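You operate a simulated robot arm through the tools that you are given. There is no shell and no other tool. Be economical: measure what you need, move in short steps, check, and stop when the job is done.

Carry out the task below with a simulated two-armed robot. There is one attempt and no reset: what you move stays moved.

## Task
Wipe up the spill on the blue trolley top with the rag and put it back.

The check looks at the end state, three seconds after you hand in, the way a careful person would. Anything else that was tipped, shoved, dropped, spilled or broken makes it a failure.

## Robot
Two 7-joint arms with two-finger parallel grippers on one trunk, on a base that drives. Base frame: it is fixed to the floor where the robot stands at the start and does not move with it; the origin is under the middle of the robot, x ahead of it, y to its left, z up; the surface under the hand at the start is at about z = 800. Units: mm, degrees, N and s.
The left shoulder is at the start at [50, 209, 1146], the right one opposite. With the tool pointing down near the work surface each hand reaches from about 240 to 900 mm from the robot's upright axis, wherever it stands, measured 20 degrees to its own side. Payload 4.4 kg a hand.
The TCP of each hand is the grasp point between the finger pads, 23 mm short of the fingertips. In the tool frame z runs along the fingers and y along their closing line. Largest opening 94 mm; finger width 38, thickness 10; the body of the gripper, 54 by 96 mm, starts 39 mm behind the TCP.
Orientation is that of the tool frame in the base frame, as a unit quaternion [w, x, y, z]. With the fingers straight down and closing along the base's y, the tool's x points along the base's -x, its y along +y and its z along -z.

## Interface
- The arms move only by the tool servo_tool. It takes "left_increments", "right_increments" or both (then of equal length, played together; a hand with none holds still); each is a list of rows, each a list of 7 numbers: the shift along the tool's x, y, z in mm, then the turn, a rotation vector about the tool's x, y, z in degrees, then the opening, from 0 (shut) to 1 (fully open). In form: [[tx, ty, tz, ax, ay, az, jaw], ...]. A call has 1 to 12 rows; each row shifts and turns the commanded pose from where the row before left it, along the tool's axes as they then stand. Rows are played at 5 a second. More than 50 mm and 8.6 degrees between two rows, or a gripper value outside its range, and nothing of the call is played. Where a pose cannot be reached the arm comes as near as it can. A force on the tool above 40 N (or 10 N above the force at the start of the call, whichever is more), or a blocked arm, ends the call early, and 0.2 s more pass. Each finger travels about 108 mm/s and halts on what it meets, pressing with about 39 N; the grip force reading is that of the motor and also rises with nothing between the fingers. The clock runs only during rows and for 0.2 s after the last one: add rows that do not move to give the fingers time. The reply holds the time, the measured pose of the TCP, the force on the tool along the base axes, the opening and the grip force, in the units named above and with some noise, with the torque about the TCP (base axes, N m) and any sound that the robot's microphone picked up.
- Cameras (640 x 400 px; columns grow to the right, rows downward): "scene" is now at [141.2, -20.1, 1331]; the picture's right is [-0.35, -0.94, 0.00], its down [-0.49, 0.18, -0.85] and it looks along [0.80, -0.30, -0.52] (base axes); focal length 273 px, centre (320, 200). "left" rides on the left gripper at [86, -16, -74] in its tool frame; the picture's right is [0.18, 0.98, 0.00], its down [-0.58, 0.11, -0.81] and it looks along [-0.79, 0.15, 0.59] (tool axes); focal length 243 px, centre (320, 200). "right" rides on the right gripper at [86, 16, -75] in its tool frame; the picture's right is [-0.18, 0.98, 0.00], its down [-0.58, -0.11, -0.81] and it looks along [-0.79, -0.15, 0.59] (tool axes); focal length 243 px, centre (320, 200). There is no depth. A picture from a camera that has moved, and an enlarged one, comes with that camera's place and axes in the base frame and with its lens. The place of the scene camera against the robot may be out by one fixed shift of up to 25 mm in any direction.
- grab_frame(camera): a new picture of that camera. No time passes.
- lift_body(by): slides the trunk up (or, below 0, down) by that many mm; the arms and the scene camera ride with it, the base frame stays. It gives what a move gives, with no picture.
- roll_base(legs): drives the robot by 1 to 6 legs, each [ahead, left, turn to the left] in mm, mm and degrees, along the robot's own axes; the way and the turn of a leg run together, so that a leg with both is an arc; at most 1500 mm and 180 degrees a leg. The arms and the cameras ride along, it lands a little off, and it stops where it bumps. It gives what a move gives.
- aim_head(pan, tilt): turns the head with the scene camera to pan (to the left, within 80 degrees either way) and tilt (down, from -29 to 69), counted from straight ahead of the robot. It gives what a move gives.
- close_up(camera, box): a new picture of the part [left, top, right, bottom] of that camera's present view, enlarged. No time passes.
- finish_job(): hands the job in; it is judged then, once.

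Work in short steps. Places have to be worked out from the pictures, the camera data and where the tool is seen: move nearer, look again, correct. Check each grasp and each placing, and mend what went wrong. You have 120 turns and 108 pictures in all, those below and enlarged ones among them. Open the grippers and draw the arms clear of the work before you hand the job in, unless the task says otherwise; then end with one line.

The tools are called after "Request:" as name(argument=value, ...) on one line, values as JSON. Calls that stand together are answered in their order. servo_tool: Moves the arms, as the interface text tells. Its arguments: {"type":"object","properties":{"left_increments":{"type":"array","items":{"type":"array","items":{"type":"number"}}},"right_increments":{"type":"array","items":{"type":"array","items":{"type":"number"}}}},"required":[]} The other tools are called the same way: lift_body (by) slides the trunk up or down; roll_base (legs) drives the base; aim_head (pan, tilt) turns the head that bears the scene camera; grab_frame (camera) takes a picture; close_up (camera, box) takes an enlarged picture of a part of a camera's view; finish_job () hands the job in.

At the start:

```text
time: 0.0
left_ee_pos: [657.3, 110.6, 1089.5]
left_tcp_rot: [0.0, 0.0, 1.0, 0.0]
left_ft_force: [-0.9, -1.2, -0.3]
left_torque: [0.02, 0.0, 0.0]
left_opening: 94.0
left_grip_force: 0.0
right_ee_pos: [489.5, -347.4, 1016.9]
right_tcp_rot: [0.0, 0.0, 1.0, 0.0]
right_ft_force: [0.4, 0.4, 0.6]
right_torque: [0.01, 0.02, -0.04]
right_opening: 93.8
right_grip_force: 0.0
trunk travel left (down, up): [-225.0, 338.0]
robot x, y, heading: [-2.1, 2.5, -0.0]
head pan, tilt: [-20.5, 31.5]
```

scene: 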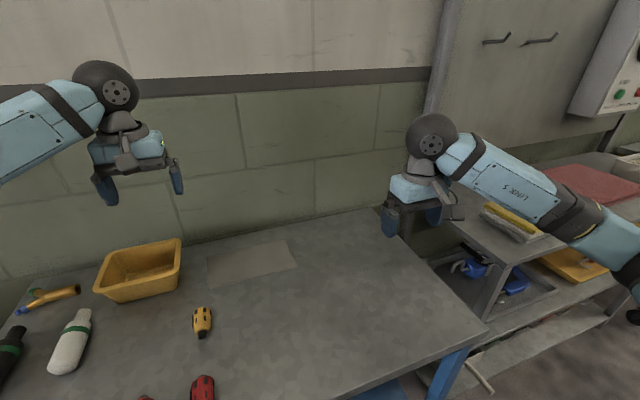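
right: 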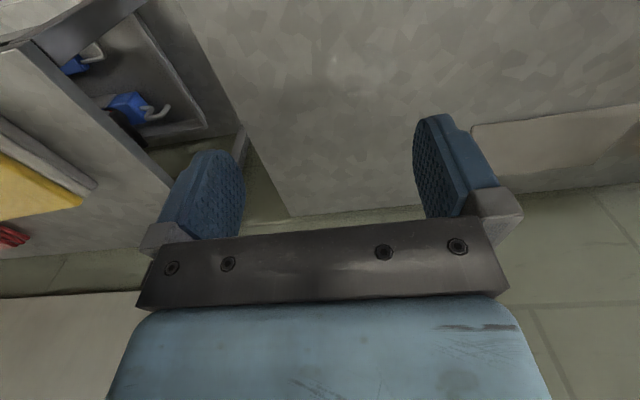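
left: 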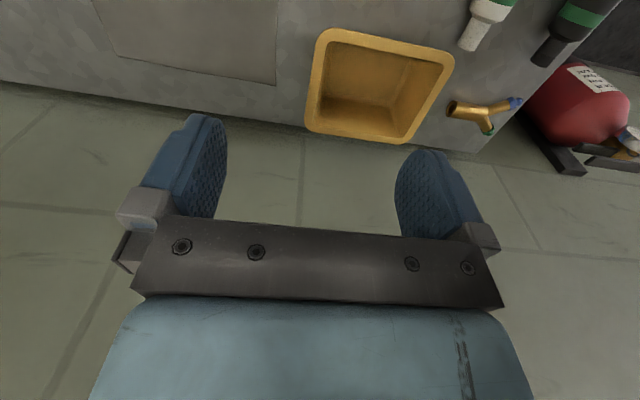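

The pictures show a workbench and shelves on the right, but no blue trolley top or spill yet. I look around with the head.

Request:
aim_head(pan=-70, tilt=35)

Request:
grab_frame(camera="scene")

Request:
aim_head(pan=40, tilt=35)

Request:
grab_frame(camera="scene")

```text
time: 1.2
left_ee_pos: [655.8, 110.1, 1090.7]
left_tcp_rot: [0.0, 0.0, 1.0, 0.001]
left_ft_force: [0.0, -0.3, 0.4]
left_torque: [0.0, 0.01, 0.01]
left_opening: 94.0
left_grip_force: 0.0
right_ee_pos: [489.5, -348.2, 1016.7]
right_tcp_rot: [0.001, 0.0, 1.0, 0.0]
right_ft_force: [-0.3, -0.4, 0.6]
right_torque: [-0.03, -0.01, 0.0]
right_opening: 94.0
right_grip_force: 0.0
trunk travel left (down, up): [-225.0, 338.0]
robot x, y, heading: [-0.2, 0.0, 0.1]
head pan, tilt: [-70.0, 35.0]
```

```text
104 pictures are left
camera scene: at [87.3, -71.3, 1325.5], right [-0.94, -0.34, 0.0], down [-0.2, 0.54, -0.82], along [0.28, -0.77, -0.57], focal length 273 px, centre (320, 200)
```

scene: 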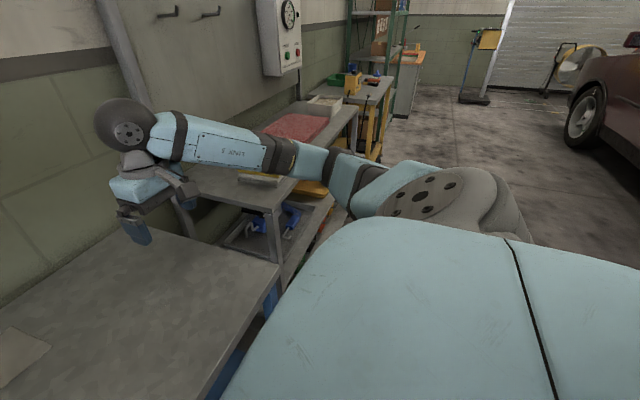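

```text
time: 3.1
left_ee_pos: [656.9, 111.1, 1090.6]
left_tcp_rot: [0.0, 0.0, 1.0, 0.0]
left_ft_force: [-0.2, 0.6, 0.8]
left_torque: [0.02, -0.03, -0.04]
left_opening: 94.0
left_grip_force: 0.0
right_ee_pos: [488.9, -348.0, 1017.2]
right_tcp_rot: [0.0, 0.0, 1.0, 0.0]
right_ft_force: [-0.8, 1.1, 0.7]
right_torque: [0.02, 0.0, -0.03]
right_opening: 94.0
right_grip_force: 0.0
trunk travel left (down, up): [-225.0, 338.0]
robot x, y, heading: [0.6, 0.1, -0.1]
head pan, tilt: [40.0, 35.0]
```

```text
103 pictures are left
camera scene: at [124.6, 68.0, 1325.5], right [0.64, -0.77, 0.0], down [-0.44, -0.37, -0.82], along [0.63, 0.53, -0.57], focal length 273 px, centre (320, 200)
```

scene: 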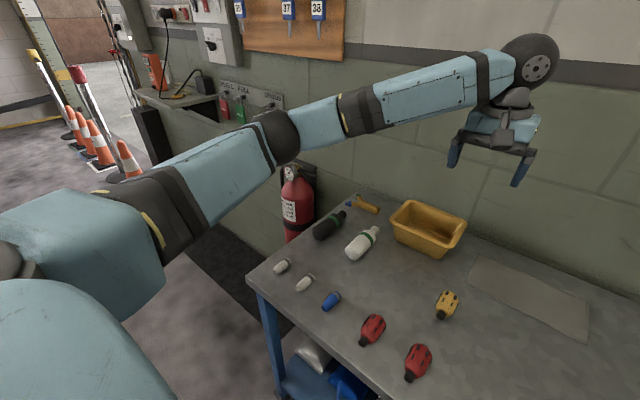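

No trolley yet. I look further left and further right.

Request:
aim_head(pan=80, tilt=20)

Request:
grab_frame(camera="scene")

Request:
aim_head(pan=-80, tilt=10)

Request:
grab_frame(camera="scene")

```text
time: 4.1
left_ee_pos: [656.6, 109.2, 1089.8]
left_tcp_rot: [0.0, 0.001, 1.0, 0.001]
left_ft_force: [0.0, -0.1, 0.4]
left_torque: [-0.01, 0.01, 0.01]
left_opening: 94.3
left_grip_force: 0.0
right_ee_pos: [490.0, -347.4, 1016.7]
right_tcp_rot: [0.0, 0.001, 1.0, 0.001]
right_ft_force: [-1.0, -0.7, -0.7]
right_torque: [0.0, 0.0, 0.0]
right_opening: 94.2
right_grip_force: 0.0
trunk travel left (down, up): [-225.0, 338.0]
robot x, y, heading: [4.5, 0.2, 0.1]
head pan, tilt: [80.0, 20.0]
```

```text
102 pictures are left
camera scene: at [73.4, 103.1, 1349.4], right [0.98, -0.17, 0.0], down [-0.06, -0.34, -0.94], along [0.16, 0.93, -0.34], focal length 273 px, centre (320, 200)
```

scene: 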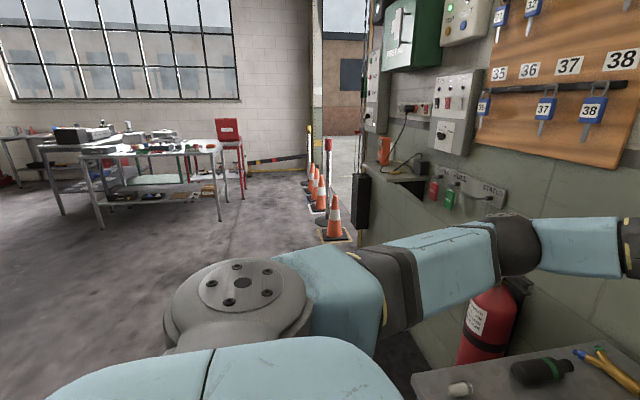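

```text
time: 6.6
left_ee_pos: [657.2, 109.4, 1090.8]
left_tcp_rot: [0.0, 0.0, 1.0, 0.0]
left_ft_force: [-0.3, 0.4, 0.5]
left_torque: [0.04, 0.02, 0.01]
left_opening: 94.2
left_grip_force: 0.0
right_ee_pos: [490.0, -347.9, 1017.3]
right_tcp_rot: [0.0, 0.0, 1.0, 0.0]
right_ft_force: [0.9, -0.6, -0.7]
right_torque: [0.01, 0.0, 0.01]
right_opening: 93.6
right_grip_force: 0.1
trunk travel left (down, up): [-225.0, 338.0]
robot x, y, heading: [2.1, -3.2, -0.1]
head pan, tilt: [-80.0, 10.0]
```

```text
101 pictures are left
camera scene: at [73.3, -80.2, 1365.7], right [-0.98, -0.17, 0.0], down [-0.03, 0.17, -0.98], along [0.17, -0.97, -0.17], focal length 273 px, centre (320, 200)
```

scene: 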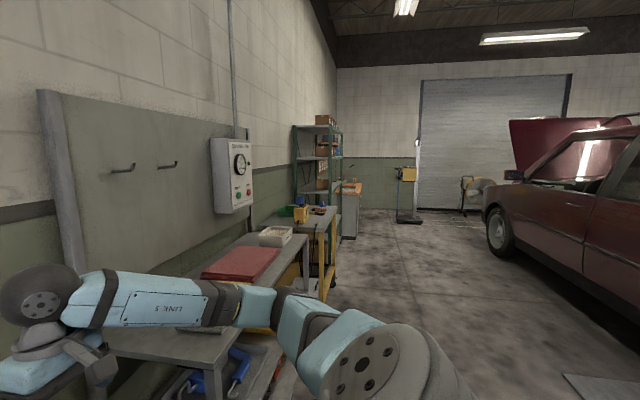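

The trolley must be behind me. The floor to both sides is clear, so I back off a little and turn to see behind.

Request:
roll_base(legs=[[-250, 0, 0], [0, 0, 90]])

Request:
aim_head(pan=50, tilt=20)

Request:
grab_frame(camera="scene")

```text
time: 12.2
left_ee_pos: [-352.4, 658.9, 1089.6]
left_tcp_rot: [0.001, -0.701, 0.714, 0.0]
left_ft_force: [-0.5, -0.6, -0.9]
left_torque: [0.03, -0.01, -0.03]
left_opening: 93.9
left_grip_force: 0.1
right_ee_pos: [101.8, 483.3, 1016.7]
right_tcp_rot: [0.0, -0.701, 0.713, 0.0]
right_ft_force: [0.5, -0.2, 0.1]
right_torque: [0.05, 0.04, 0.0]
right_opening: 93.9
right_grip_force: 0.1
trunk travel left (down, up): [-225.0, 338.0]
robot x, y, heading: [-253.8, 5.1, 88.9]
head pan, tilt: [-80.0, 10.0]
```

```text
time: 14.3
left_ee_pos: [-354.0, 658.7, 1090.0]
left_tcp_rot: [0.001, -0.701, 0.713, 0.0]
left_ft_force: [0.1, 0.0, 0.9]
left_torque: [0.01, 0.02, -0.04]
left_opening: 93.9
left_grip_force: 0.0
right_ee_pos: [102.5, 483.5, 1017.2]
right_tcp_rot: [0.0, -0.7, 0.714, -0.001]
right_ft_force: [0.2, 0.0, 0.4]
right_torque: [0.01, -0.02, 0.03]
right_opening: 93.8
right_grip_force: 0.1
trunk travel left (down, up): [-225.0, 338.0]
robot x, y, heading: [-251.9, -1.1, 88.8]
head pan, tilt: [50.0, 20.0]
```

```text
100 pictures are left
camera scene: at [-334.1, 139.9, 1349.4], right [0.66, 0.75, 0.0], down [0.26, -0.22, -0.94], along [-0.71, 0.62, -0.34], focal length 273 px, centre (320, 200)
```

scene: 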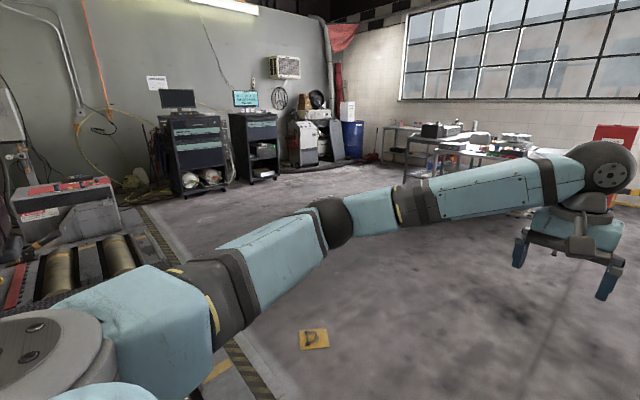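

Still no blue trolley; continue looking round, along the rear and the other side.

Request:
aim_head(pan=80, tilt=25)

Request:
grab_frame(camera="scene")

Request:
roll_base(legs=[[0, 0, 90]])

Request:
grab_frame(camera="scene")

Request:
aim_head(pan=20, tilt=30)

Request:
grab_frame(camera="scene")

```text
time: 15.3
left_ee_pos: [-352.9, 659.0, 1091.1]
left_tcp_rot: [0.0, -0.701, 0.713, 0.0]
left_ft_force: [0.1, 0.5, 0.1]
left_torque: [0.0, 0.03, 0.02]
left_opening: 93.9
left_grip_force: 0.0
right_ee_pos: [101.7, 483.8, 1015.7]
right_tcp_rot: [0.0, -0.701, 0.713, 0.001]
right_ft_force: [0.6, -0.2, 1.1]
right_torque: [-0.02, 0.0, 0.01]
right_opening: 94.0
right_grip_force: 0.1
trunk travel left (down, up): [-225.0, 338.0]
robot x, y, heading: [-254.3, 3.3, 89.0]
head pan, tilt: [80.0, 25.0]
```

```text
99 pictures are left
camera scene: at [-354.3, 96.4, 1341.3], right [0.19, 0.98, 0.0], down [0.41, -0.08, -0.91], along [-0.89, 0.17, -0.42], focal length 273 px, centre (320, 200)
```

scene: 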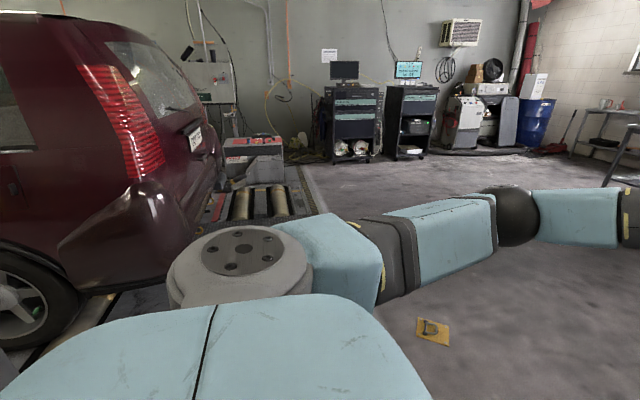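

```text
time: 19.6
left_ee_pos: [-909.2, -123.5, 1089.7]
left_tcp_rot: [-0.001, 1.0, 0.009, 0.001]
left_ft_force: [1.0, -0.3, 0.1]
left_torque: [0.04, 0.02, 0.0]
left_opening: 94.1
left_grip_force: 0.1
right_ee_pos: [-750.6, 337.9, 1017.4]
right_tcp_rot: [-0.001, 1.0, 0.01, 0.0]
right_ft_force: [0.4, -0.9, 0.4]
right_torque: [0.0, -0.02, -0.02]
right_opening: 94.2
right_grip_force: 0.0
trunk travel left (down, up): [-225.0, 338.0]
robot x, y, heading: [-252.0, 3.2, -179.1]
head pan, tilt: [80.0, 25.0]
```

```text
98 pictures are left
camera scene: at [-346.7, -81.0, 1341.3], right [-0.99, 0.15, 0.0], down [0.07, 0.42, -0.91], along [-0.14, -0.9, -0.42], focal length 273 px, centre (320, 200)
```

scene: 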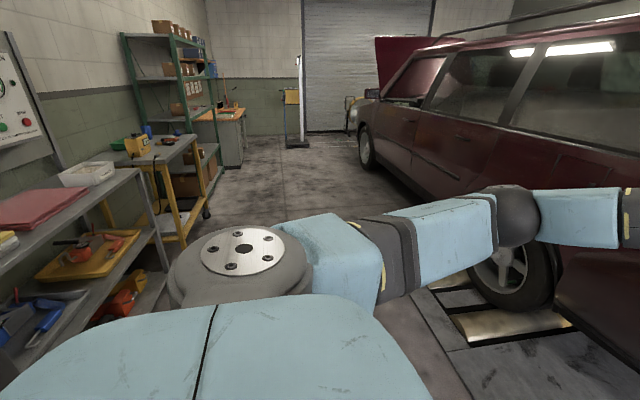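

```text
time: 20.9
left_ee_pos: [-910.0, -122.7, 1090.6]
left_tcp_rot: [0.0, 1.0, 0.009, 0.0]
left_ft_force: [-0.2, -0.5, 0.1]
left_torque: [0.0, 0.03, 0.02]
left_opening: 94.0
left_grip_force: 0.1
right_ee_pos: [-749.9, 338.8, 1016.3]
right_tcp_rot: [0.0, 1.0, 0.009, 0.0]
right_ft_force: [-0.5, -0.6, -0.4]
right_torque: [0.02, -0.01, -0.03]
right_opening: 94.2
right_grip_force: 0.1
trunk travel left (down, up): [-225.0, 338.0]
robot x, y, heading: [-255.0, 1.6, -178.8]
head pan, tilt: [20.0, 30.0]
```

```text
97 pictures are left
camera scene: at [-416.7, -22.5, 1333.3], right [-0.36, 0.93, 0.0], down [0.47, 0.18, -0.87], along [-0.81, -0.31, -0.5], focal length 273 px, centre (320, 200)
```

scene: 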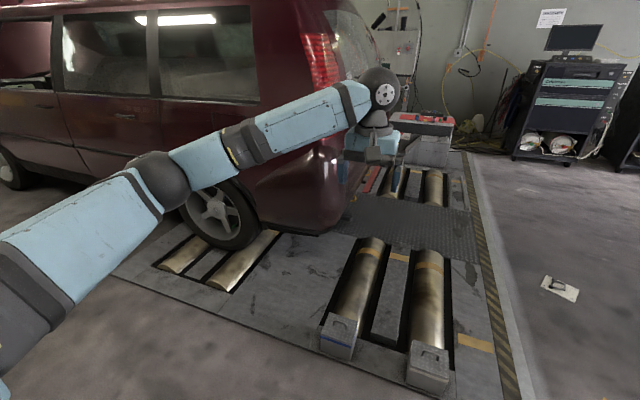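

The car is close behind here; I turn back the way I came and look closely at the bench in front, whose frame is blue, and at the further tables.

Request:
roll_base(legs=[[0, 0, -90]])

Request:
aim_head(pan=5, tilt=15)

Request:
grab_frame(camera="scene")

Request:
close_up(camera="scene", box=[100, 80, 420, 280])

Request:
aim_head(pan=-75, tilt=40)

Request:
grab_frame(camera="scene")

```text
time: 25.1
left_ee_pos: [-382.5, 653.5, 1090.4]
left_tcp_rot: [0.0, 0.717, -0.698, 0.0]
left_ft_force: [0.0, -0.9, -0.2]
left_torque: [0.01, 0.01, 0.03]
left_opening: 94.0
left_grip_force: 0.1
right_ee_pos: [80.4, 498.9, 1015.3]
right_tcp_rot: [0.0, 0.717, -0.697, 0.0]
right_ft_force: [-1.3, -0.6, 0.2]
right_torque: [-0.03, 0.01, -0.01]
right_opening: 94.1
right_grip_force: 0.1
trunk travel left (down, up): [-225.0, 338.0]
robot x, y, heading: [-250.2, -1.0, 91.6]
head pan, tilt: [20.0, 30.0]
```

```text
time: 25.9
left_ee_pos: [-383.3, 653.9, 1089.8]
left_tcp_rot: [-0.001, 0.717, -0.697, 0.0]
left_ft_force: [-0.5, -0.1, -0.5]
left_torque: [0.01, 0.02, 0.02]
left_opening: 93.8
left_grip_force: 0.1
right_ee_pos: [80.7, 499.6, 1016.5]
right_tcp_rot: [0.0, 0.717, -0.697, 0.0]
right_ft_force: [0.3, -0.2, 0.6]
right_torque: [0.03, 0.03, 0.0]
right_opening: 93.7
right_grip_force: 0.0
trunk travel left (down, up): [-225.0, 338.0]
robot x, y, heading: [-257.9, 0.5, 91.6]
head pan, tilt: [5.0, 15.0]
```

```text
96 pictures are left
camera scene: at [-277.6, 171.6, 1357.5], right [0.99, 0.11, 0.0], down [0.03, -0.26, -0.97], along [-0.11, 0.96, -0.26], focal length 273 px, centre (320, 200)
```

scene: 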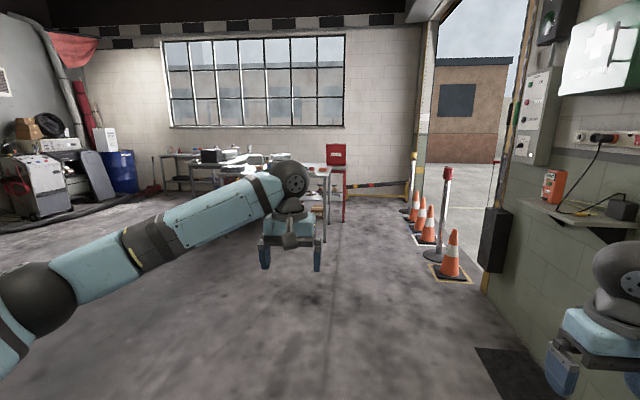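

```text
2.00 times, centred on (260, 180) of scene
camera zoom: at [-277.6, 171.6, 1357.5], right [0.99, 0.11, 0.0], down [0.03, -0.26, -0.97], along [-0.11, 0.96, -0.26], focal length 546 px, centre (440, 240)
```

zoom: 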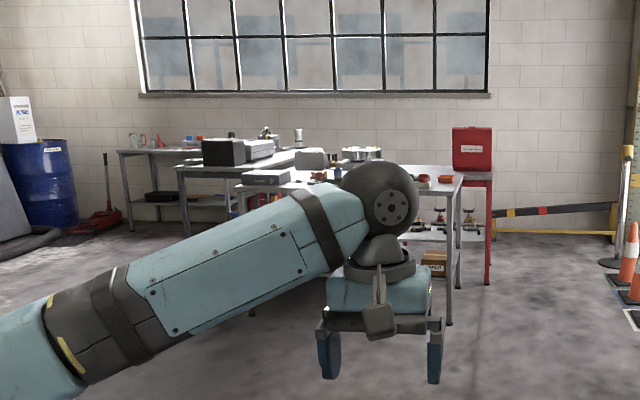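

```text
time: 27.4
left_ee_pos: [-383.4, 654.4, 1089.6]
left_tcp_rot: [0.0, 0.717, -0.697, 0.001]
left_ft_force: [0.4, -0.7, 1.3]
left_torque: [0.0, -0.01, -0.03]
left_opening: 93.9
left_grip_force: 0.0
right_ee_pos: [79.8, 498.1, 1016.8]
right_tcp_rot: [0.0, 0.716, -0.698, -0.001]
right_ft_force: [-0.1, 0.4, -0.7]
right_torque: [-0.03, -0.01, -0.03]
right_opening: 94.1
right_grip_force: 0.0
trunk travel left (down, up): [-225.0, 338.0]
robot x, y, heading: [-254.5, 0.3, 91.9]
head pan, tilt: [-75.0, 40.0]
```

```text
94 pictures are left
camera scene: at [-185.3, 103.1, 1318.0], right [0.29, -0.96, 0.0], down [-0.62, -0.18, -0.77], along [0.73, 0.22, -0.64], focal length 273 px, centre (320, 200)
```

scene: 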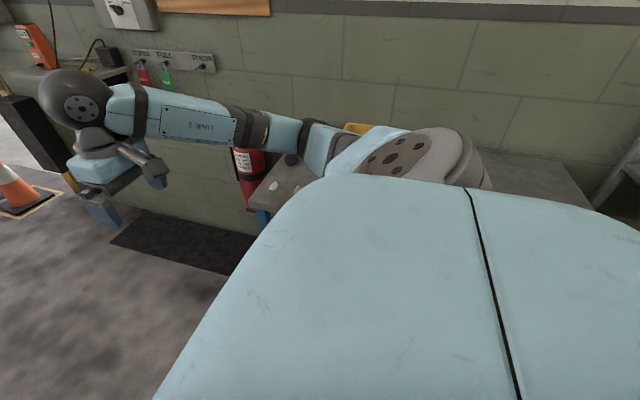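

Nothing more here. I turn back to the bench and look at it from this further place, then rightward where there are cloth-like things.

Request:
roll_base(legs=[[0, 0, -92]])

Request:
aim_head(pan=0, tilt=35)

Request:
grab_frame(camera="scene")

Request:
aim_head(pan=-50, tilt=30)

Request:
grab_frame(camera="scene")

```text
time: 31.7
left_ee_pos: [400.7, 112.5, 1090.6]
left_tcp_rot: [-0.001, -0.001, 1.0, 0.0]
left_ft_force: [-0.1, 0.4, 0.2]
left_torque: [0.0, -0.02, -0.01]
left_opening: 93.9
left_grip_force: 0.0
right_ee_pos: [236.7, -345.9, 1016.8]
right_tcp_rot: [0.0, -0.002, 1.0, 0.0]
right_ft_force: [0.0, -0.2, -1.0]
right_torque: [0.02, 0.02, -0.01]
right_opening: 93.8
right_grip_force: 0.0
trunk travel left (down, up): [-225.0, 338.0]
robot x, y, heading: [-259.7, -0.1, 0.2]
head pan, tilt: [-75.0, 40.0]
```

```text
time: 33.1
left_ee_pos: [400.9, 112.9, 1090.2]
left_tcp_rot: [0.0, -0.002, 1.0, 0.0]
left_ft_force: [-0.6, 0.2, 0.6]
left_torque: [0.05, -0.01, 0.02]
left_opening: 94.2
left_grip_force: 0.1
right_ee_pos: [236.7, -345.4, 1016.9]
right_tcp_rot: [0.0, -0.001, 1.0, 0.0]
right_ft_force: [-1.1, 0.6, 1.2]
right_torque: [0.01, -0.01, 0.01]
right_opening: 93.9
right_grip_force: 0.0
trunk travel left (down, up): [-225.0, 338.0]
robot x, y, heading: [-254.4, -2.1, -0.1]
head pan, tilt: [0.0, 35.0]
```

```text
93 pictures are left
camera scene: at [-109.5, 12.0, 1325.5], right [0.0, -1.0, 0.0], down [-0.57, 0.0, -0.82], along [0.82, 0.0, -0.57], focal length 273 px, centre (320, 200)
```

scene: 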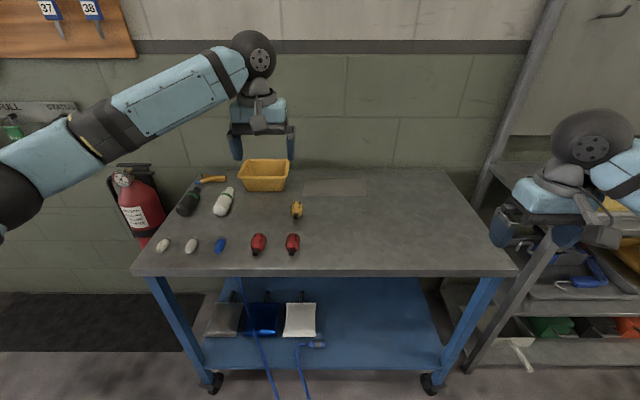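

```text
time: 34.3
left_ee_pos: [402.3, 112.5, 1089.8]
left_tcp_rot: [0.001, -0.002, 1.0, 0.0]
left_ft_force: [-0.6, 0.3, -0.4]
left_torque: [0.02, -0.01, 0.01]
left_opening: 94.1
left_grip_force: 0.1
right_ee_pos: [236.0, -346.0, 1016.0]
right_tcp_rot: [0.0, -0.002, 1.0, 0.001]
right_ft_force: [-0.9, 0.1, 0.6]
right_torque: [-0.01, 0.01, -0.01]
right_opening: 94.2
right_grip_force: 0.0
trunk travel left (down, up): [-225.0, 338.0]
robot x, y, heading: [-251.5, -2.3, 0.4]
head pan, tilt: [-50.0, 30.0]
```

```text
92 pictures are left
camera scene: at [-139.1, -57.3, 1333.3], right [-0.76, -0.65, 0.0], down [-0.32, 0.38, -0.87], along [0.56, -0.66, -0.5], focal length 273 px, centre (320, 200)
```

scene: 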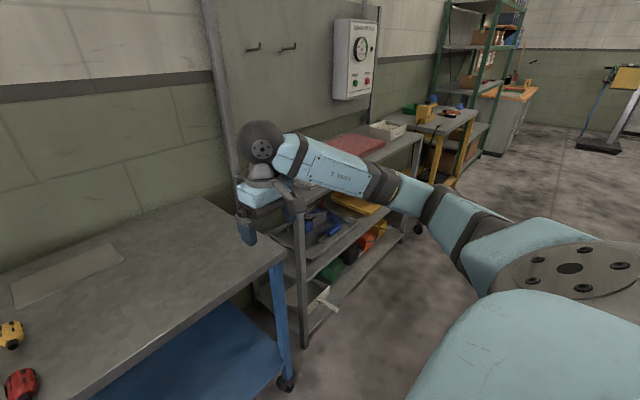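

The bench in front is itself the blue trolley (blue frame on castors, grey top). I look closely at its top and the shelf below.

Request:
aim_head(pan=0, tilt=35)

Request:
close_up(camera="scene", box=[130, 150, 330, 275])

Request:
close_up(camera="scene", box=[290, 150, 520, 294])

Request:
close_up(camera="scene", box=[180, 270, 380, 395])

```text
time: 35.5
left_ee_pos: [401.6, 111.8, 1090.0]
left_tcp_rot: [-0.001, -0.002, 1.0, 0.0]
left_ft_force: [0.6, 0.0, -0.3]
left_torque: [-0.01, -0.01, -0.01]
left_opening: 94.0
left_grip_force: 0.0
right_ee_pos: [236.1, -345.3, 1016.7]
right_tcp_rot: [0.0, -0.002, 1.0, 0.0]
right_ft_force: [0.7, 0.4, 0.4]
right_torque: [0.01, -0.02, -0.03]
right_opening: 93.6
right_grip_force: 0.0
trunk travel left (down, up): [-225.0, 338.0]
robot x, y, heading: [-252.9, -0.4, 0.5]
head pan, tilt: [0.0, 35.0]
```

```text
3.20 times, centred on (230, 212) of scene
camera zoom: at [-109.5, 12.0, 1325.5], right [0.0, -1.0, 0.0], down [-0.57, 0.0, -0.82], along [0.82, 0.0, -0.57], focal length 874 px, centre (608, 160)
```

zoom: 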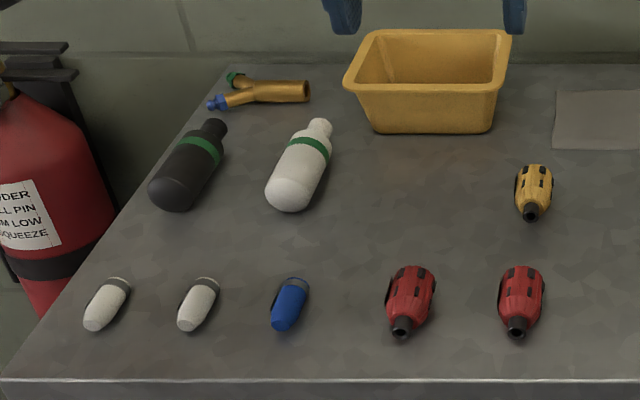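

```text
2.78 times, centred on (405, 222) of scene
camera zoom: at [-109.5, 12.0, 1325.5], right [0.0, -1.0, 0.0], down [-0.57, 0.0, -0.82], along [0.82, 0.0, -0.57], focal length 758 px, centre (84, 139)
```

zoom: 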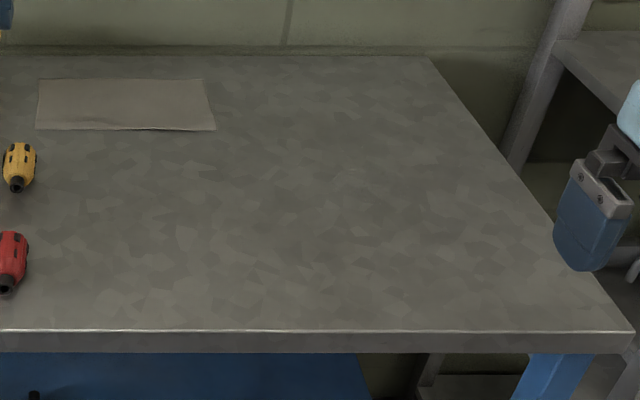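

```text
3.20 times, centred on (280, 332) of scene
camera zoom: at [-109.5, 12.0, 1325.5], right [0.0, -1.0, 0.0], down [-0.57, 0.0, -0.82], along [0.82, 0.0, -0.57], focal length 874 px, centre (448, -224)
```

zoom: 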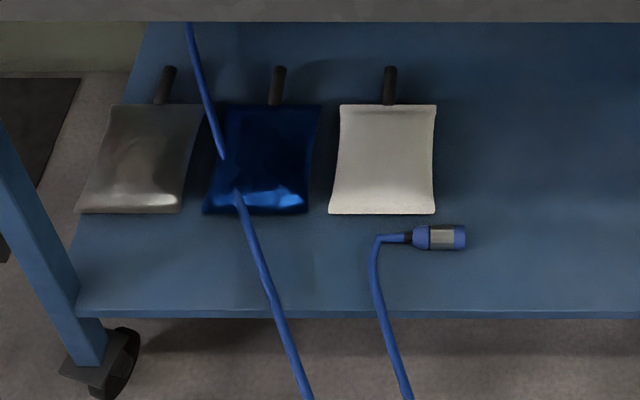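

The top may carry a clear spill near the middle right (a faint glint). I zoom in there and at the flat rectangle, and look at the shelf to the right.

Request:
close_up(camera="scene", box=[380, 180, 460, 230])

Request:
close_up(camera="scene", box=[295, 165, 375, 215])

Request:
aim_head(pan=-50, tilt=30)

Request:
close_up(camera="scene", box=[240, 90, 480, 240])

```text
8.00 times, centred on (420, 205) of scene
camera zoom: at [-109.5, 12.0, 1325.5], right [0.0, -1.0, 0.0], down [-0.57, 0.0, -0.82], along [0.82, 0.0, -0.57], focal length 2184 px, centre (-480, 160)
```

zoom: 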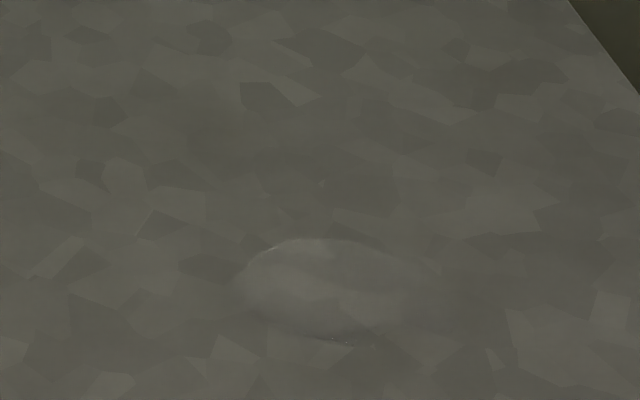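

```text
8.00 times, centred on (335, 190) of scene
camera zoom: at [-109.5, 12.0, 1325.5], right [0.0, -1.0, 0.0], down [-0.57, 0.0, -0.82], along [0.82, 0.0, -0.57], focal length 2184 px, centre (200, 280)
```

zoom: 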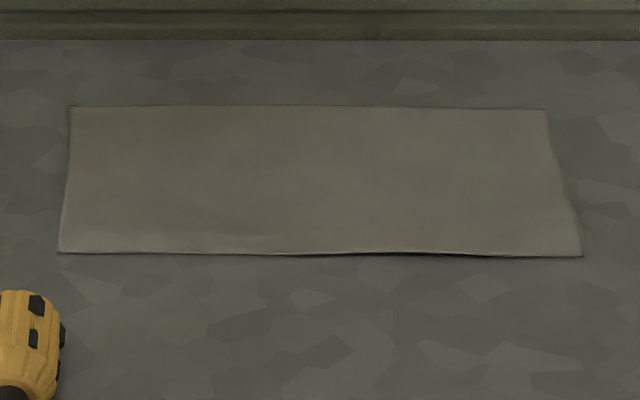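

```text
time: 36.7
left_ee_pos: [401.3, 113.0, 1090.6]
left_tcp_rot: [0.0, -0.002, 1.0, 0.0]
left_ft_force: [0.2, -1.0, 1.1]
left_torque: [-0.02, -0.03, 0.03]
left_opening: 94.3
left_grip_force: 0.0
right_ee_pos: [236.1, -346.0, 1016.3]
right_tcp_rot: [0.0, -0.002, 1.0, 0.0]
right_ft_force: [-0.1, -0.3, 0.4]
right_torque: [-0.03, 0.03, 0.0]
right_opening: 94.1
right_grip_force: 0.1
trunk travel left (down, up): [-225.0, 338.0]
robot x, y, heading: [-254.1, 1.4, -0.2]
head pan, tilt: [-50.0, 30.0]
```

```text
2.67 times, centred on (360, 165) of scene
camera zoom: at [-139.1, -57.3, 1333.3], right [-0.76, -0.65, 0.0], down [-0.32, 0.38, -0.87], along [0.56, -0.66, -0.5], focal length 728 px, centre (213, 293)
```

zoom: 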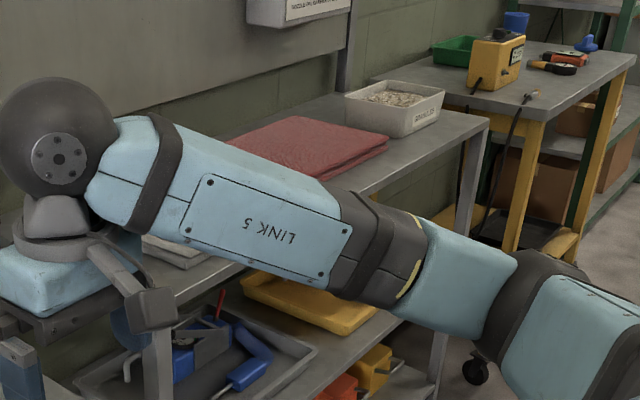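

There is a clear spill at about (559, -306), and the flat, wavy-edged sheet at about (728, -40), roughly 130 x 225 mm, is likely the rag. I drive back to the start place and look with a hand camera from above.

Request:
roll_base(legs=[[250, 0, 0]])

Request:
aim_head(pan=-20, tilt=45)

Request:
grab_frame(camera="scene")

Request:
close_up(camera="left", box=[60, 0, 300, 150])

```text
time: 38.5
left_ee_pos: [652.8, 109.4, 1090.3]
left_tcp_rot: [-0.001, 0.001, 1.0, 0.0]
left_ft_force: [1.1, -1.0, -1.0]
left_torque: [0.03, 0.02, 0.0]
left_opening: 93.7
left_grip_force: 0.1
right_ee_pos: [483.9, -349.7, 1016.1]
right_tcp_rot: [0.0, 0.001, 1.0, 0.001]
right_ft_force: [0.1, 0.6, 0.2]
right_torque: [0.01, 0.03, -0.02]
right_opening: 93.9
right_grip_force: 0.1
trunk travel left (down, up): [-225.0, 338.0]
robot x, y, heading: [-5.0, -0.6, -0.3]
head pan, tilt: [-50.0, 30.0]
```

```text
time: 39.5
left_ee_pos: [653.6, 109.6, 1089.0]
left_tcp_rot: [0.0, 0.002, 1.0, 0.0]
left_ft_force: [-0.5, -0.8, -0.6]
left_torque: [0.02, 0.02, 0.04]
left_opening: 94.2
left_grip_force: 0.0
right_ee_pos: [484.0, -350.2, 1017.2]
right_tcp_rot: [0.001, 0.001, 1.0, -0.001]
right_ft_force: [0.4, 0.2, -0.2]
right_torque: [-0.01, -0.02, 0.04]
right_opening: 94.0
right_grip_force: 0.1
trunk travel left (down, up): [-225.0, 338.0]
robot x, y, heading: [-0.2, -4.1, 0.0]
head pan, tilt: [-20.0, 45.0]
```

```text
85 pictures are left
camera scene: at [128.9, -16.8, 1310.7], right [-0.35, -0.94, 0.0], down [-0.66, 0.24, -0.71], along [0.66, -0.24, -0.71], focal length 273 px, centre (320, 200)
```

scene: 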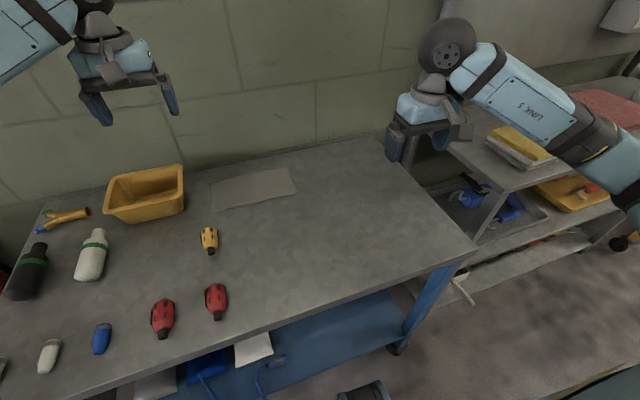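

```text
2.67 times, centred on (180, 75) of left
camera zoom: at [565.7, 92.8, 1164.8], right [-0.18, 0.98, 0.0], down [0.58, 0.11, 0.81], along [0.79, 0.15, -0.59], focal length 647 px, centre (693, 533)
```

zoom: 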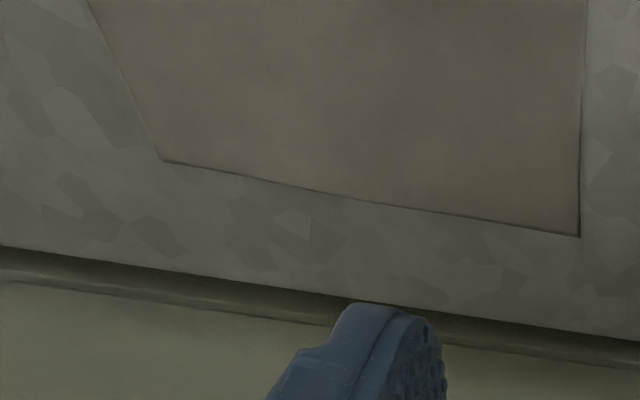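

The hand has the spill in view; I enlarge the right camera's upper part and the scene view around the spill.

Request:
close_up(camera="right", box=[220, 0, 440, 138])

Request:
close_up(camera="scene", box=[280, 170, 440, 270])

```text
2.90 times, centred on (330, 69) of right
camera zoom: at [397.0, -331.7, 1091.1], right [0.19, 0.98, 0.0], down [0.58, -0.11, 0.81], along [0.79, -0.15, -0.59], focal length 703 px, centre (291, 580)
```

zoom: 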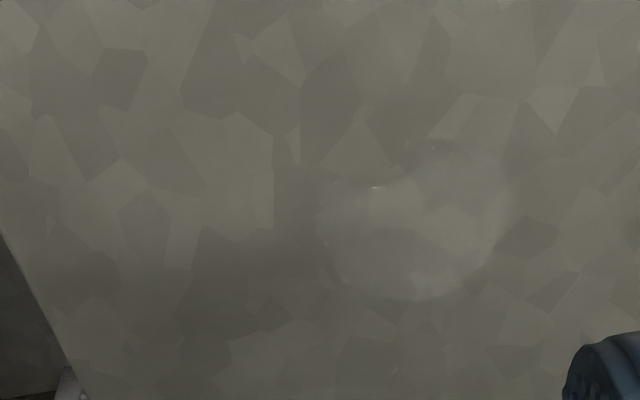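

```text
4.00 times, centred on (360, 220) of scene
camera zoom: at [128.9, -16.8, 1310.7], right [-0.35, -0.94, 0.0], down [-0.66, 0.24, -0.71], along [0.66, -0.24, -0.71], focal length 1092 px, centre (160, 120)
```

zoom: 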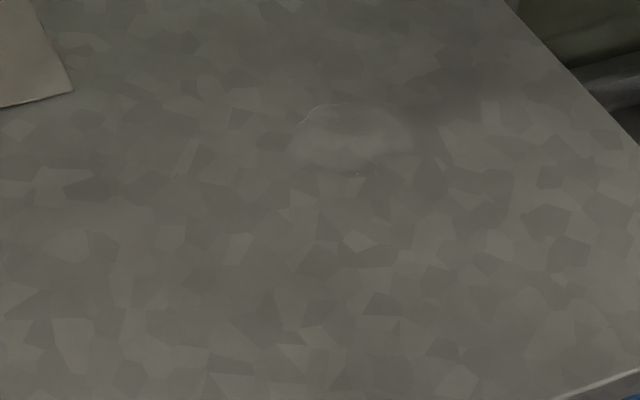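

The spill is about 65 x 80 mm centred at (552, -309). I draw the left hand back and bring the right hand near the rag's front edge for a closer look.

Request:
servo_tool(left_increments=[[40, 25, 0, 0, 0, 0, 1], [40, 25, 0, 0, 0, 0, 1], [40, 25, 0, 0, 0, 0, 1], [40, 25, 0, 0, 0, 0, 1], [40, 25, 0, 0, 0, 0, 1], [0, 0, 0, 0, 0, 0, 1], [0, 0, 0, 0, 0, 0, 1], [0, 0, 0, 0, 0, 0, 1]], right_increments=[[0, 0, 0, 0, 0, 0, 1], [0, 0, 0, 0, 0, 0, 1], [-20, 44, 9, 0, 0, 0, 1], [-20, 44, 9, 0, 0, 0, 1], [-20, 44, 9, 0, 0, 0, 1], [-20, 44, 9, 0, 0, 0, 1], [-20, 44, 9, 0, 0, 0, 1], [-20, 44, 9, 0, 0, 0, 1]])

Request:
grab_frame(camera="right")

Request:
grab_frame(camera="scene")

```text
time: 41.3
left_ee_pos: [450.2, 232.1, 1091.1]
left_tcp_rot: [0.001, 0.001, 1.0, 0.0]
left_ft_force: [-0.4, 0.2, -0.4]
left_torque: [0.0, 0.02, -0.02]
left_opening: 94.2
left_grip_force: 0.0
right_ee_pos: [606.0, -83.3, 961.7]
right_tcp_rot: [0.0, 0.001, 1.0, -0.001]
right_ft_force: [-0.1, 0.5, -0.7]
right_torque: [-0.04, -0.01, 0.02]
right_opening: 93.9
right_grip_force: 0.0
trunk travel left (down, up): [-225.0, 338.0]
robot x, y, heading: [-5.7, 2.2, -0.1]
head pan, tilt: [-20.0, 45.0]
```

```text
81 pictures are left
camera right: at [517.8, -64.9, 1036.3], right [0.19, 0.98, 0.0], down [0.58, -0.11, 0.81], along [0.79, -0.15, -0.59], focal length 243 px, centre (320, 200)
```

right: 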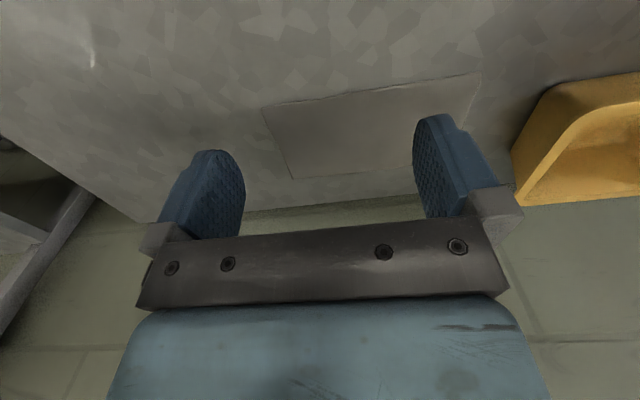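

```text
80 pictures are left
camera scene: at [129.5, -15.4, 1310.6], right [-0.34, -0.94, 0.0], down [-0.66, 0.24, -0.71], along [0.66, -0.24, -0.71], focal length 273 px, centre (320, 200)
```

scene: 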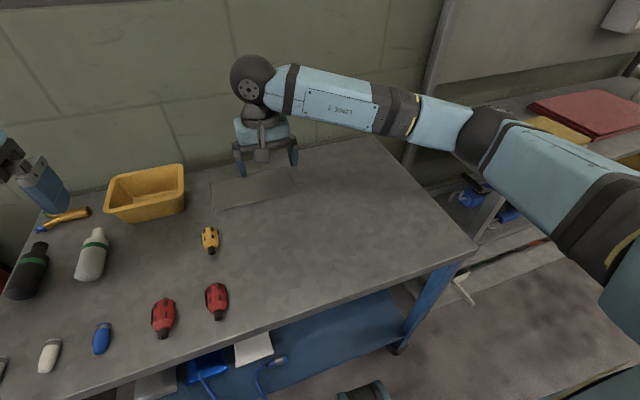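

The rag spans x 657–775, y -155–64 (centre about (716, -46)). I move over its centre with the jaw partly closed and come down to just above it.

Request:
servo_tool(right_increments=[[-40, 12, 10, 0, 0, 0, 0.8], [-40, 12, 30, 0, 0, 0, 0.6], [-30, 13, 40, 0, 0, 0, 0.6], [0, 0, 30, 0, 0, 0, 0.6], [0, 0, 0, 0, 0, 0, 0.6]])

Request:
grab_frame(camera="right")

Request:
close_up(camera="scene", box=[180, 100, 340, 220])

```text
refused: row 2 steps farther than a row can; nothing moved
```

```text
79 pictures are left
camera right: at [517.8, -64.9, 1036.3], right [0.19, 0.98, 0.0], down [0.58, -0.11, 0.81], along [0.79, -0.15, -0.59], focal length 243 px, centre (320, 200)
```

right: 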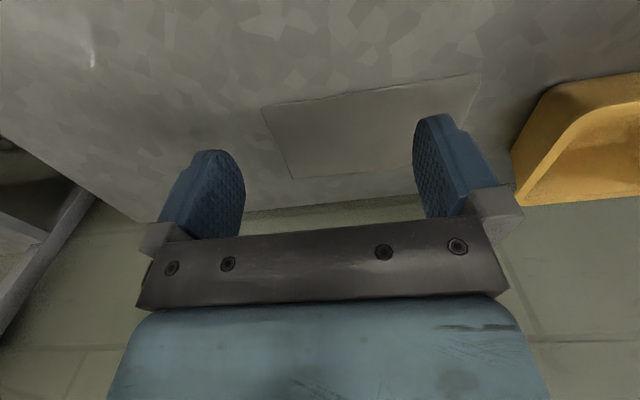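

```text
3.33 times, centred on (260, 160) of scene
camera zoom: at [129.5, -15.4, 1310.6], right [-0.34, -0.94, 0.0], down [-0.66, 0.24, -0.71], along [0.66, -0.24, -0.71], focal length 910 px, centre (520, 333)
```

zoom: 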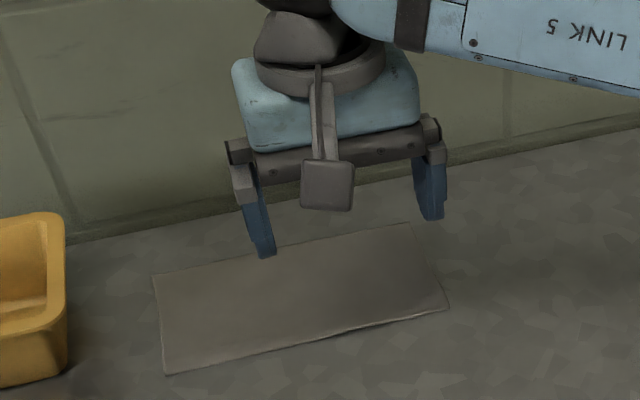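

One row was too long; I repeat with shorter steps.

Request:
servo_tool(right_increments=[[-30, 8, 10, 0, 0, 0, 0.8], [-30, 10, 20, 0, 0, 0, 0.6], [-30, 10, 25, 0, 0, 0, 0.6], [-20, 9, 25, 0, 0, 0, 0.6], [0, 0, 30, 0, 0, 0, 0.6], [0, 0, 0, 0, 0, 0, 0.6]])

Request:
grab_frame(camera="right")

Request:
close_up(camera="scene", box=[180, 100, 340, 220])

```text
time: 42.7
left_ee_pos: [450.5, 231.5, 1090.7]
left_tcp_rot: [0.001, 0.002, 1.0, -0.001]
left_ft_force: [-0.3, 0.1, -0.6]
left_torque: [0.03, -0.01, 0.0]
left_opening: 94.1
left_grip_force: 0.0
right_ee_pos: [714.0, -47.7, 852.6]
right_tcp_rot: [0.0, 0.001, 1.0, 0.0]
right_ft_force: [0.8, 0.0, -0.2]
right_torque: [-0.02, -0.02, 0.01]
right_opening: 56.5
right_grip_force: 0.0
trunk travel left (down, up): [-225.0, 338.0]
robot x, y, heading: [-4.6, 2.6, -0.3]
head pan, tilt: [-20.0, 45.0]
```

```text
77 pictures are left
camera right: at [626.9, -29.5, 928.1], right [0.19, 0.98, 0.0], down [0.58, -0.11, 0.81], along [0.79, -0.15, -0.59], focal length 243 px, centre (320, 200)
```

right: 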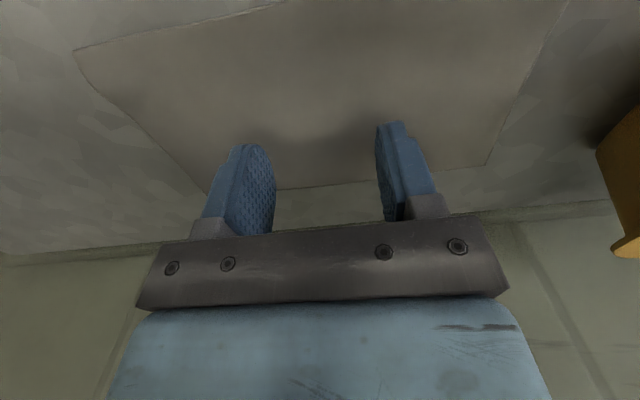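

```text
3.33 times, centred on (260, 160) of scene
camera zoom: at [128.7, -16.4, 1310.8], right [-0.34, -0.94, 0.0], down [-0.66, 0.24, -0.71], along [0.66, -0.24, -0.71], focal length 910 px, centre (520, 333)
```

zoom: 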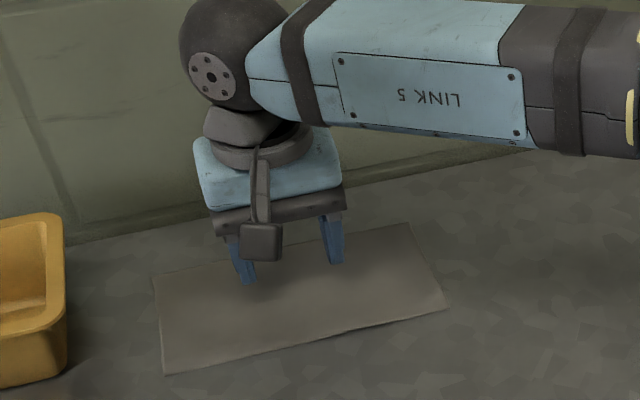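

The hand is over the rag's centre. I lower it in small steps until the tips just press on the rag.

Request:
servo_tool(right_increments=[[0, 0, 10, 0, 0, 0, 0.6], [0, 0, 10, 0, 0, 0, 0.6], [0, 0, 4, 0, 0, 0, 0.6], [0, 0, 0, 0, 0, 0, 0.6]])

```text
time: 43.7
left_ee_pos: [451.1, 231.6, 1091.2]
left_tcp_rot: [-0.001, 0.001, 1.0, 0.0]
left_ft_force: [0.3, 0.0, -0.5]
left_torque: [0.03, -0.03, 0.0]
left_opening: 94.1
left_grip_force: 0.0
right_ee_pos: [714.2, -48.9, 829.2]
right_tcp_rot: [0.0, 0.0, 1.0, 0.0]
right_ft_force: [-0.2, 0.0, 0.3]
right_torque: [0.0, -0.01, -0.01]
right_opening: 56.2
right_grip_force: 0.0
trunk travel left (down, up): [-225.0, 338.0]
robot x, y, heading: [-2.6, 0.5, 0.0]
head pan, tilt: [-20.0, 45.0]
```

No contact yet with the tips at about z 806; I go down by 2 mm steps.

Request:
servo_tool(right_increments=[[0, 0, 2, 0, 0, 0, 0.6], [0, 0, 2, 0, 0, 0, 0.6], [0, 0, 0, 0, 0, 0, 0.6]])

```text
time: 44.5
left_ee_pos: [449.8, 230.9, 1091.7]
left_tcp_rot: [0.0, 0.002, 1.0, 0.0]
left_ft_force: [0.1, 0.8, -0.2]
left_torque: [-0.04, -0.06, 0.01]
left_opening: 93.8
left_grip_force: 0.1
right_ee_pos: [715.3, -48.5, 824.2]
right_tcp_rot: [0.0, 0.001, 1.0, 0.0]
right_ft_force: [-0.8, -0.7, 1.7]
right_torque: [-0.02, 0.04, 0.02]
right_opening: 56.7
right_grip_force: 0.1
trunk travel left (down, up): [-225.0, 338.0]
robot x, y, heading: [-8.2, -0.6, -0.1]
head pan, tilt: [-20.0, 45.0]
```

Request:
servo_tool(right_increments=[[0, 0, 2, 0, 0, 0, 0.6], [0, 0, 0, 0, 0, 0, 0.6]])

Request:
close_up(camera="right", box=[160, 60, 480, 260])

```text
time: 45.1
left_ee_pos: [449.6, 232.3, 1091.0]
left_tcp_rot: [0.001, 0.002, 1.0, 0.0]
left_ft_force: [0.0, -0.5, 0.1]
left_torque: [-0.01, 0.0, -0.05]
left_opening: 94.1
left_grip_force: 0.0
right_ee_pos: [714.3, -48.7, 825.7]
right_tcp_rot: [0.002, 0.0, 1.0, 0.0]
right_ft_force: [2.4, 0.8, 11.9]
right_torque: [-0.01, -0.02, -0.02]
right_opening: 56.4
right_grip_force: 0.0
trunk travel left (down, up): [-225.0, 338.0]
robot x, y, heading: [-5.4, 1.5, -0.0]
head pan, tilt: [-20.0, 45.0]
```

```text
2.00 times, centred on (320, 160) of right
camera zoom: at [627.1, -31.4, 899.3], right [0.19, 0.98, 0.0], down [0.58, -0.11, 0.81], along [0.79, -0.15, -0.59], focal length 485 px, centre (320, 280)
```

zoom: 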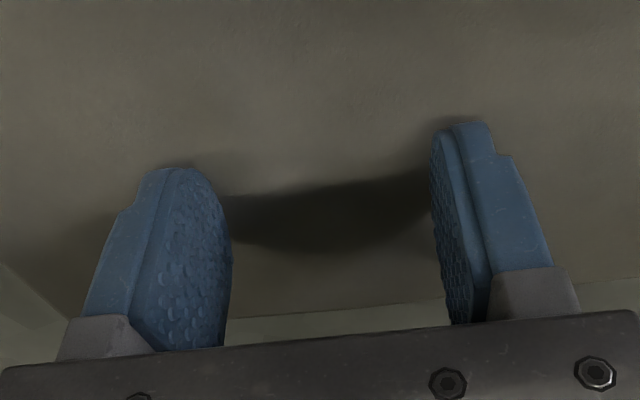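

The tips press with about 12 N. Now I close the jaw slowly to bunch the rag between the pads.

Request:
servo_tool(right_increments=[[0, 0, 0, 0, 0, 0, 0.5], [0, 0, 0, 0, 0, 0, 0.4], [0, 0, 0, 0, 0, 0, 0.3], [0, 0, 0, 0, 0, 0, 0.2], [0, 0, 0, 0, 0, 0, 0.1], [0, 0, 0, 0, 0, 0, 0.0], [0, 0, 0, 0, 0, 0, 0.0]])

Request:
grab_frame(camera="right")

Request:
close_up(camera="scene", box=[180, 100, 340, 220])

```text
time: 46.7
left_ee_pos: [449.0, 230.6, 1092.7]
left_tcp_rot: [0.0, 0.002, 1.0, 0.0]
left_ft_force: [0.8, -0.1, -0.2]
left_torque: [0.01, -0.01, -0.01]
left_opening: 94.2
left_grip_force: 0.1
right_ee_pos: [712.2, -49.9, 824.8]
right_tcp_rot: [0.002, 0.002, 1.0, 0.0]
right_ft_force: [0.3, -2.7, 19.6]
right_torque: [-0.04, 0.06, -0.03]
right_opening: 7.0
right_grip_force: 39.0
trunk travel left (down, up): [-225.0, 338.0]
robot x, y, heading: [-1.9, -0.1, -0.3]
head pan, tilt: [-20.0, 45.0]
```

```text
74 pictures are left
camera right: at [626.3, -31.9, 899.2], right [0.19, 0.98, 0.0], down [0.58, -0.11, 0.81], along [0.79, -0.15, -0.59], focal length 243 px, centre (320, 200)
```

right: 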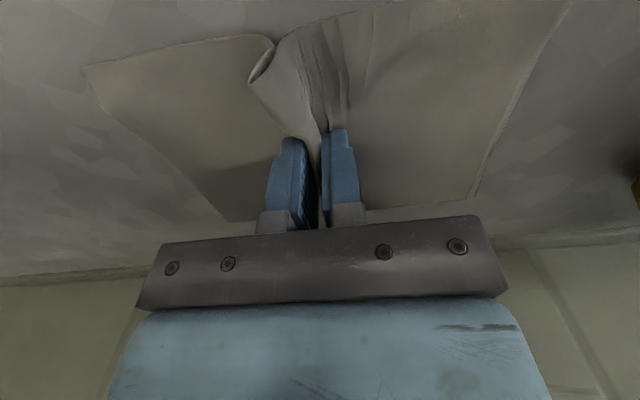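

```text
3.33 times, centred on (260, 160) of scene
camera zoom: at [126.6, -16.8, 1311.1], right [-0.34, -0.94, 0.0], down [-0.66, 0.24, -0.71], along [0.67, -0.24, -0.71], focal length 910 px, centre (520, 333)
```

zoom: 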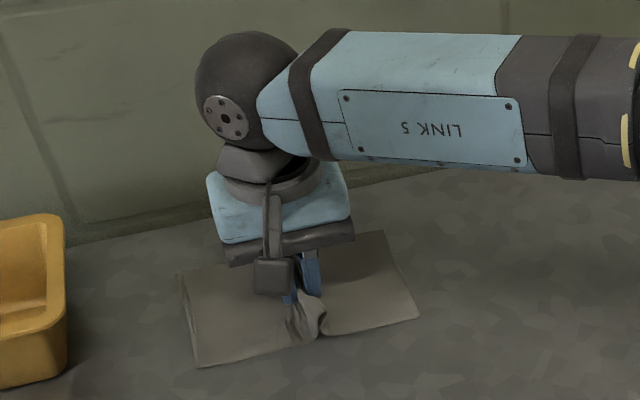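

The cloth bunched and is held (opening 7 mm, 39 N). I lift it and check.

Request:
servo_tool(right_increments=[[0, 0, -15, 0, 0, 0, 0], [0, 0, -25, 0, 0, 0, 0], [0, 0, -30, 0, 0, 0, 0], [0, 0, -30, 0, 0, 0, 0], [0, 0, 0, 0, 0, 0, 0]])

Request:
close_up(camera="scene", box=[160, 80, 352, 200])

```text
time: 47.9
left_ee_pos: [450.1, 231.1, 1090.0]
left_tcp_rot: [-0.001, 0.001, 1.0, 0.0]
left_ft_force: [1.0, 0.8, -0.3]
left_torque: [0.02, 0.0, 0.01]
left_opening: 93.9
left_grip_force: 0.0
right_ee_pos: [713.3, -48.7, 923.4]
right_tcp_rot: [0.0, 0.002, 1.0, 0.0]
right_ft_force: [-0.6, -0.3, 0.4]
right_torque: [0.0, 0.01, 0.03]
right_opening: 6.2
right_grip_force: 39.2
trunk travel left (down, up): [-225.0, 338.0]
robot x, y, heading: [-2.0, 3.1, -0.4]
head pan, tilt: [-20.0, 45.0]
```

```text
3.33 times, centred on (256, 140) of scene
camera zoom: at [129.3, -16.8, 1310.6], right [-0.34, -0.94, 0.0], down [-0.66, 0.24, -0.71], along [0.66, -0.24, -0.71], focal length 910 px, centre (533, 400)
```

zoom: 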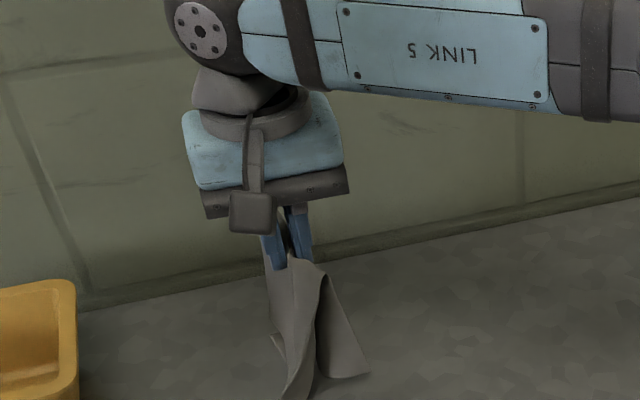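

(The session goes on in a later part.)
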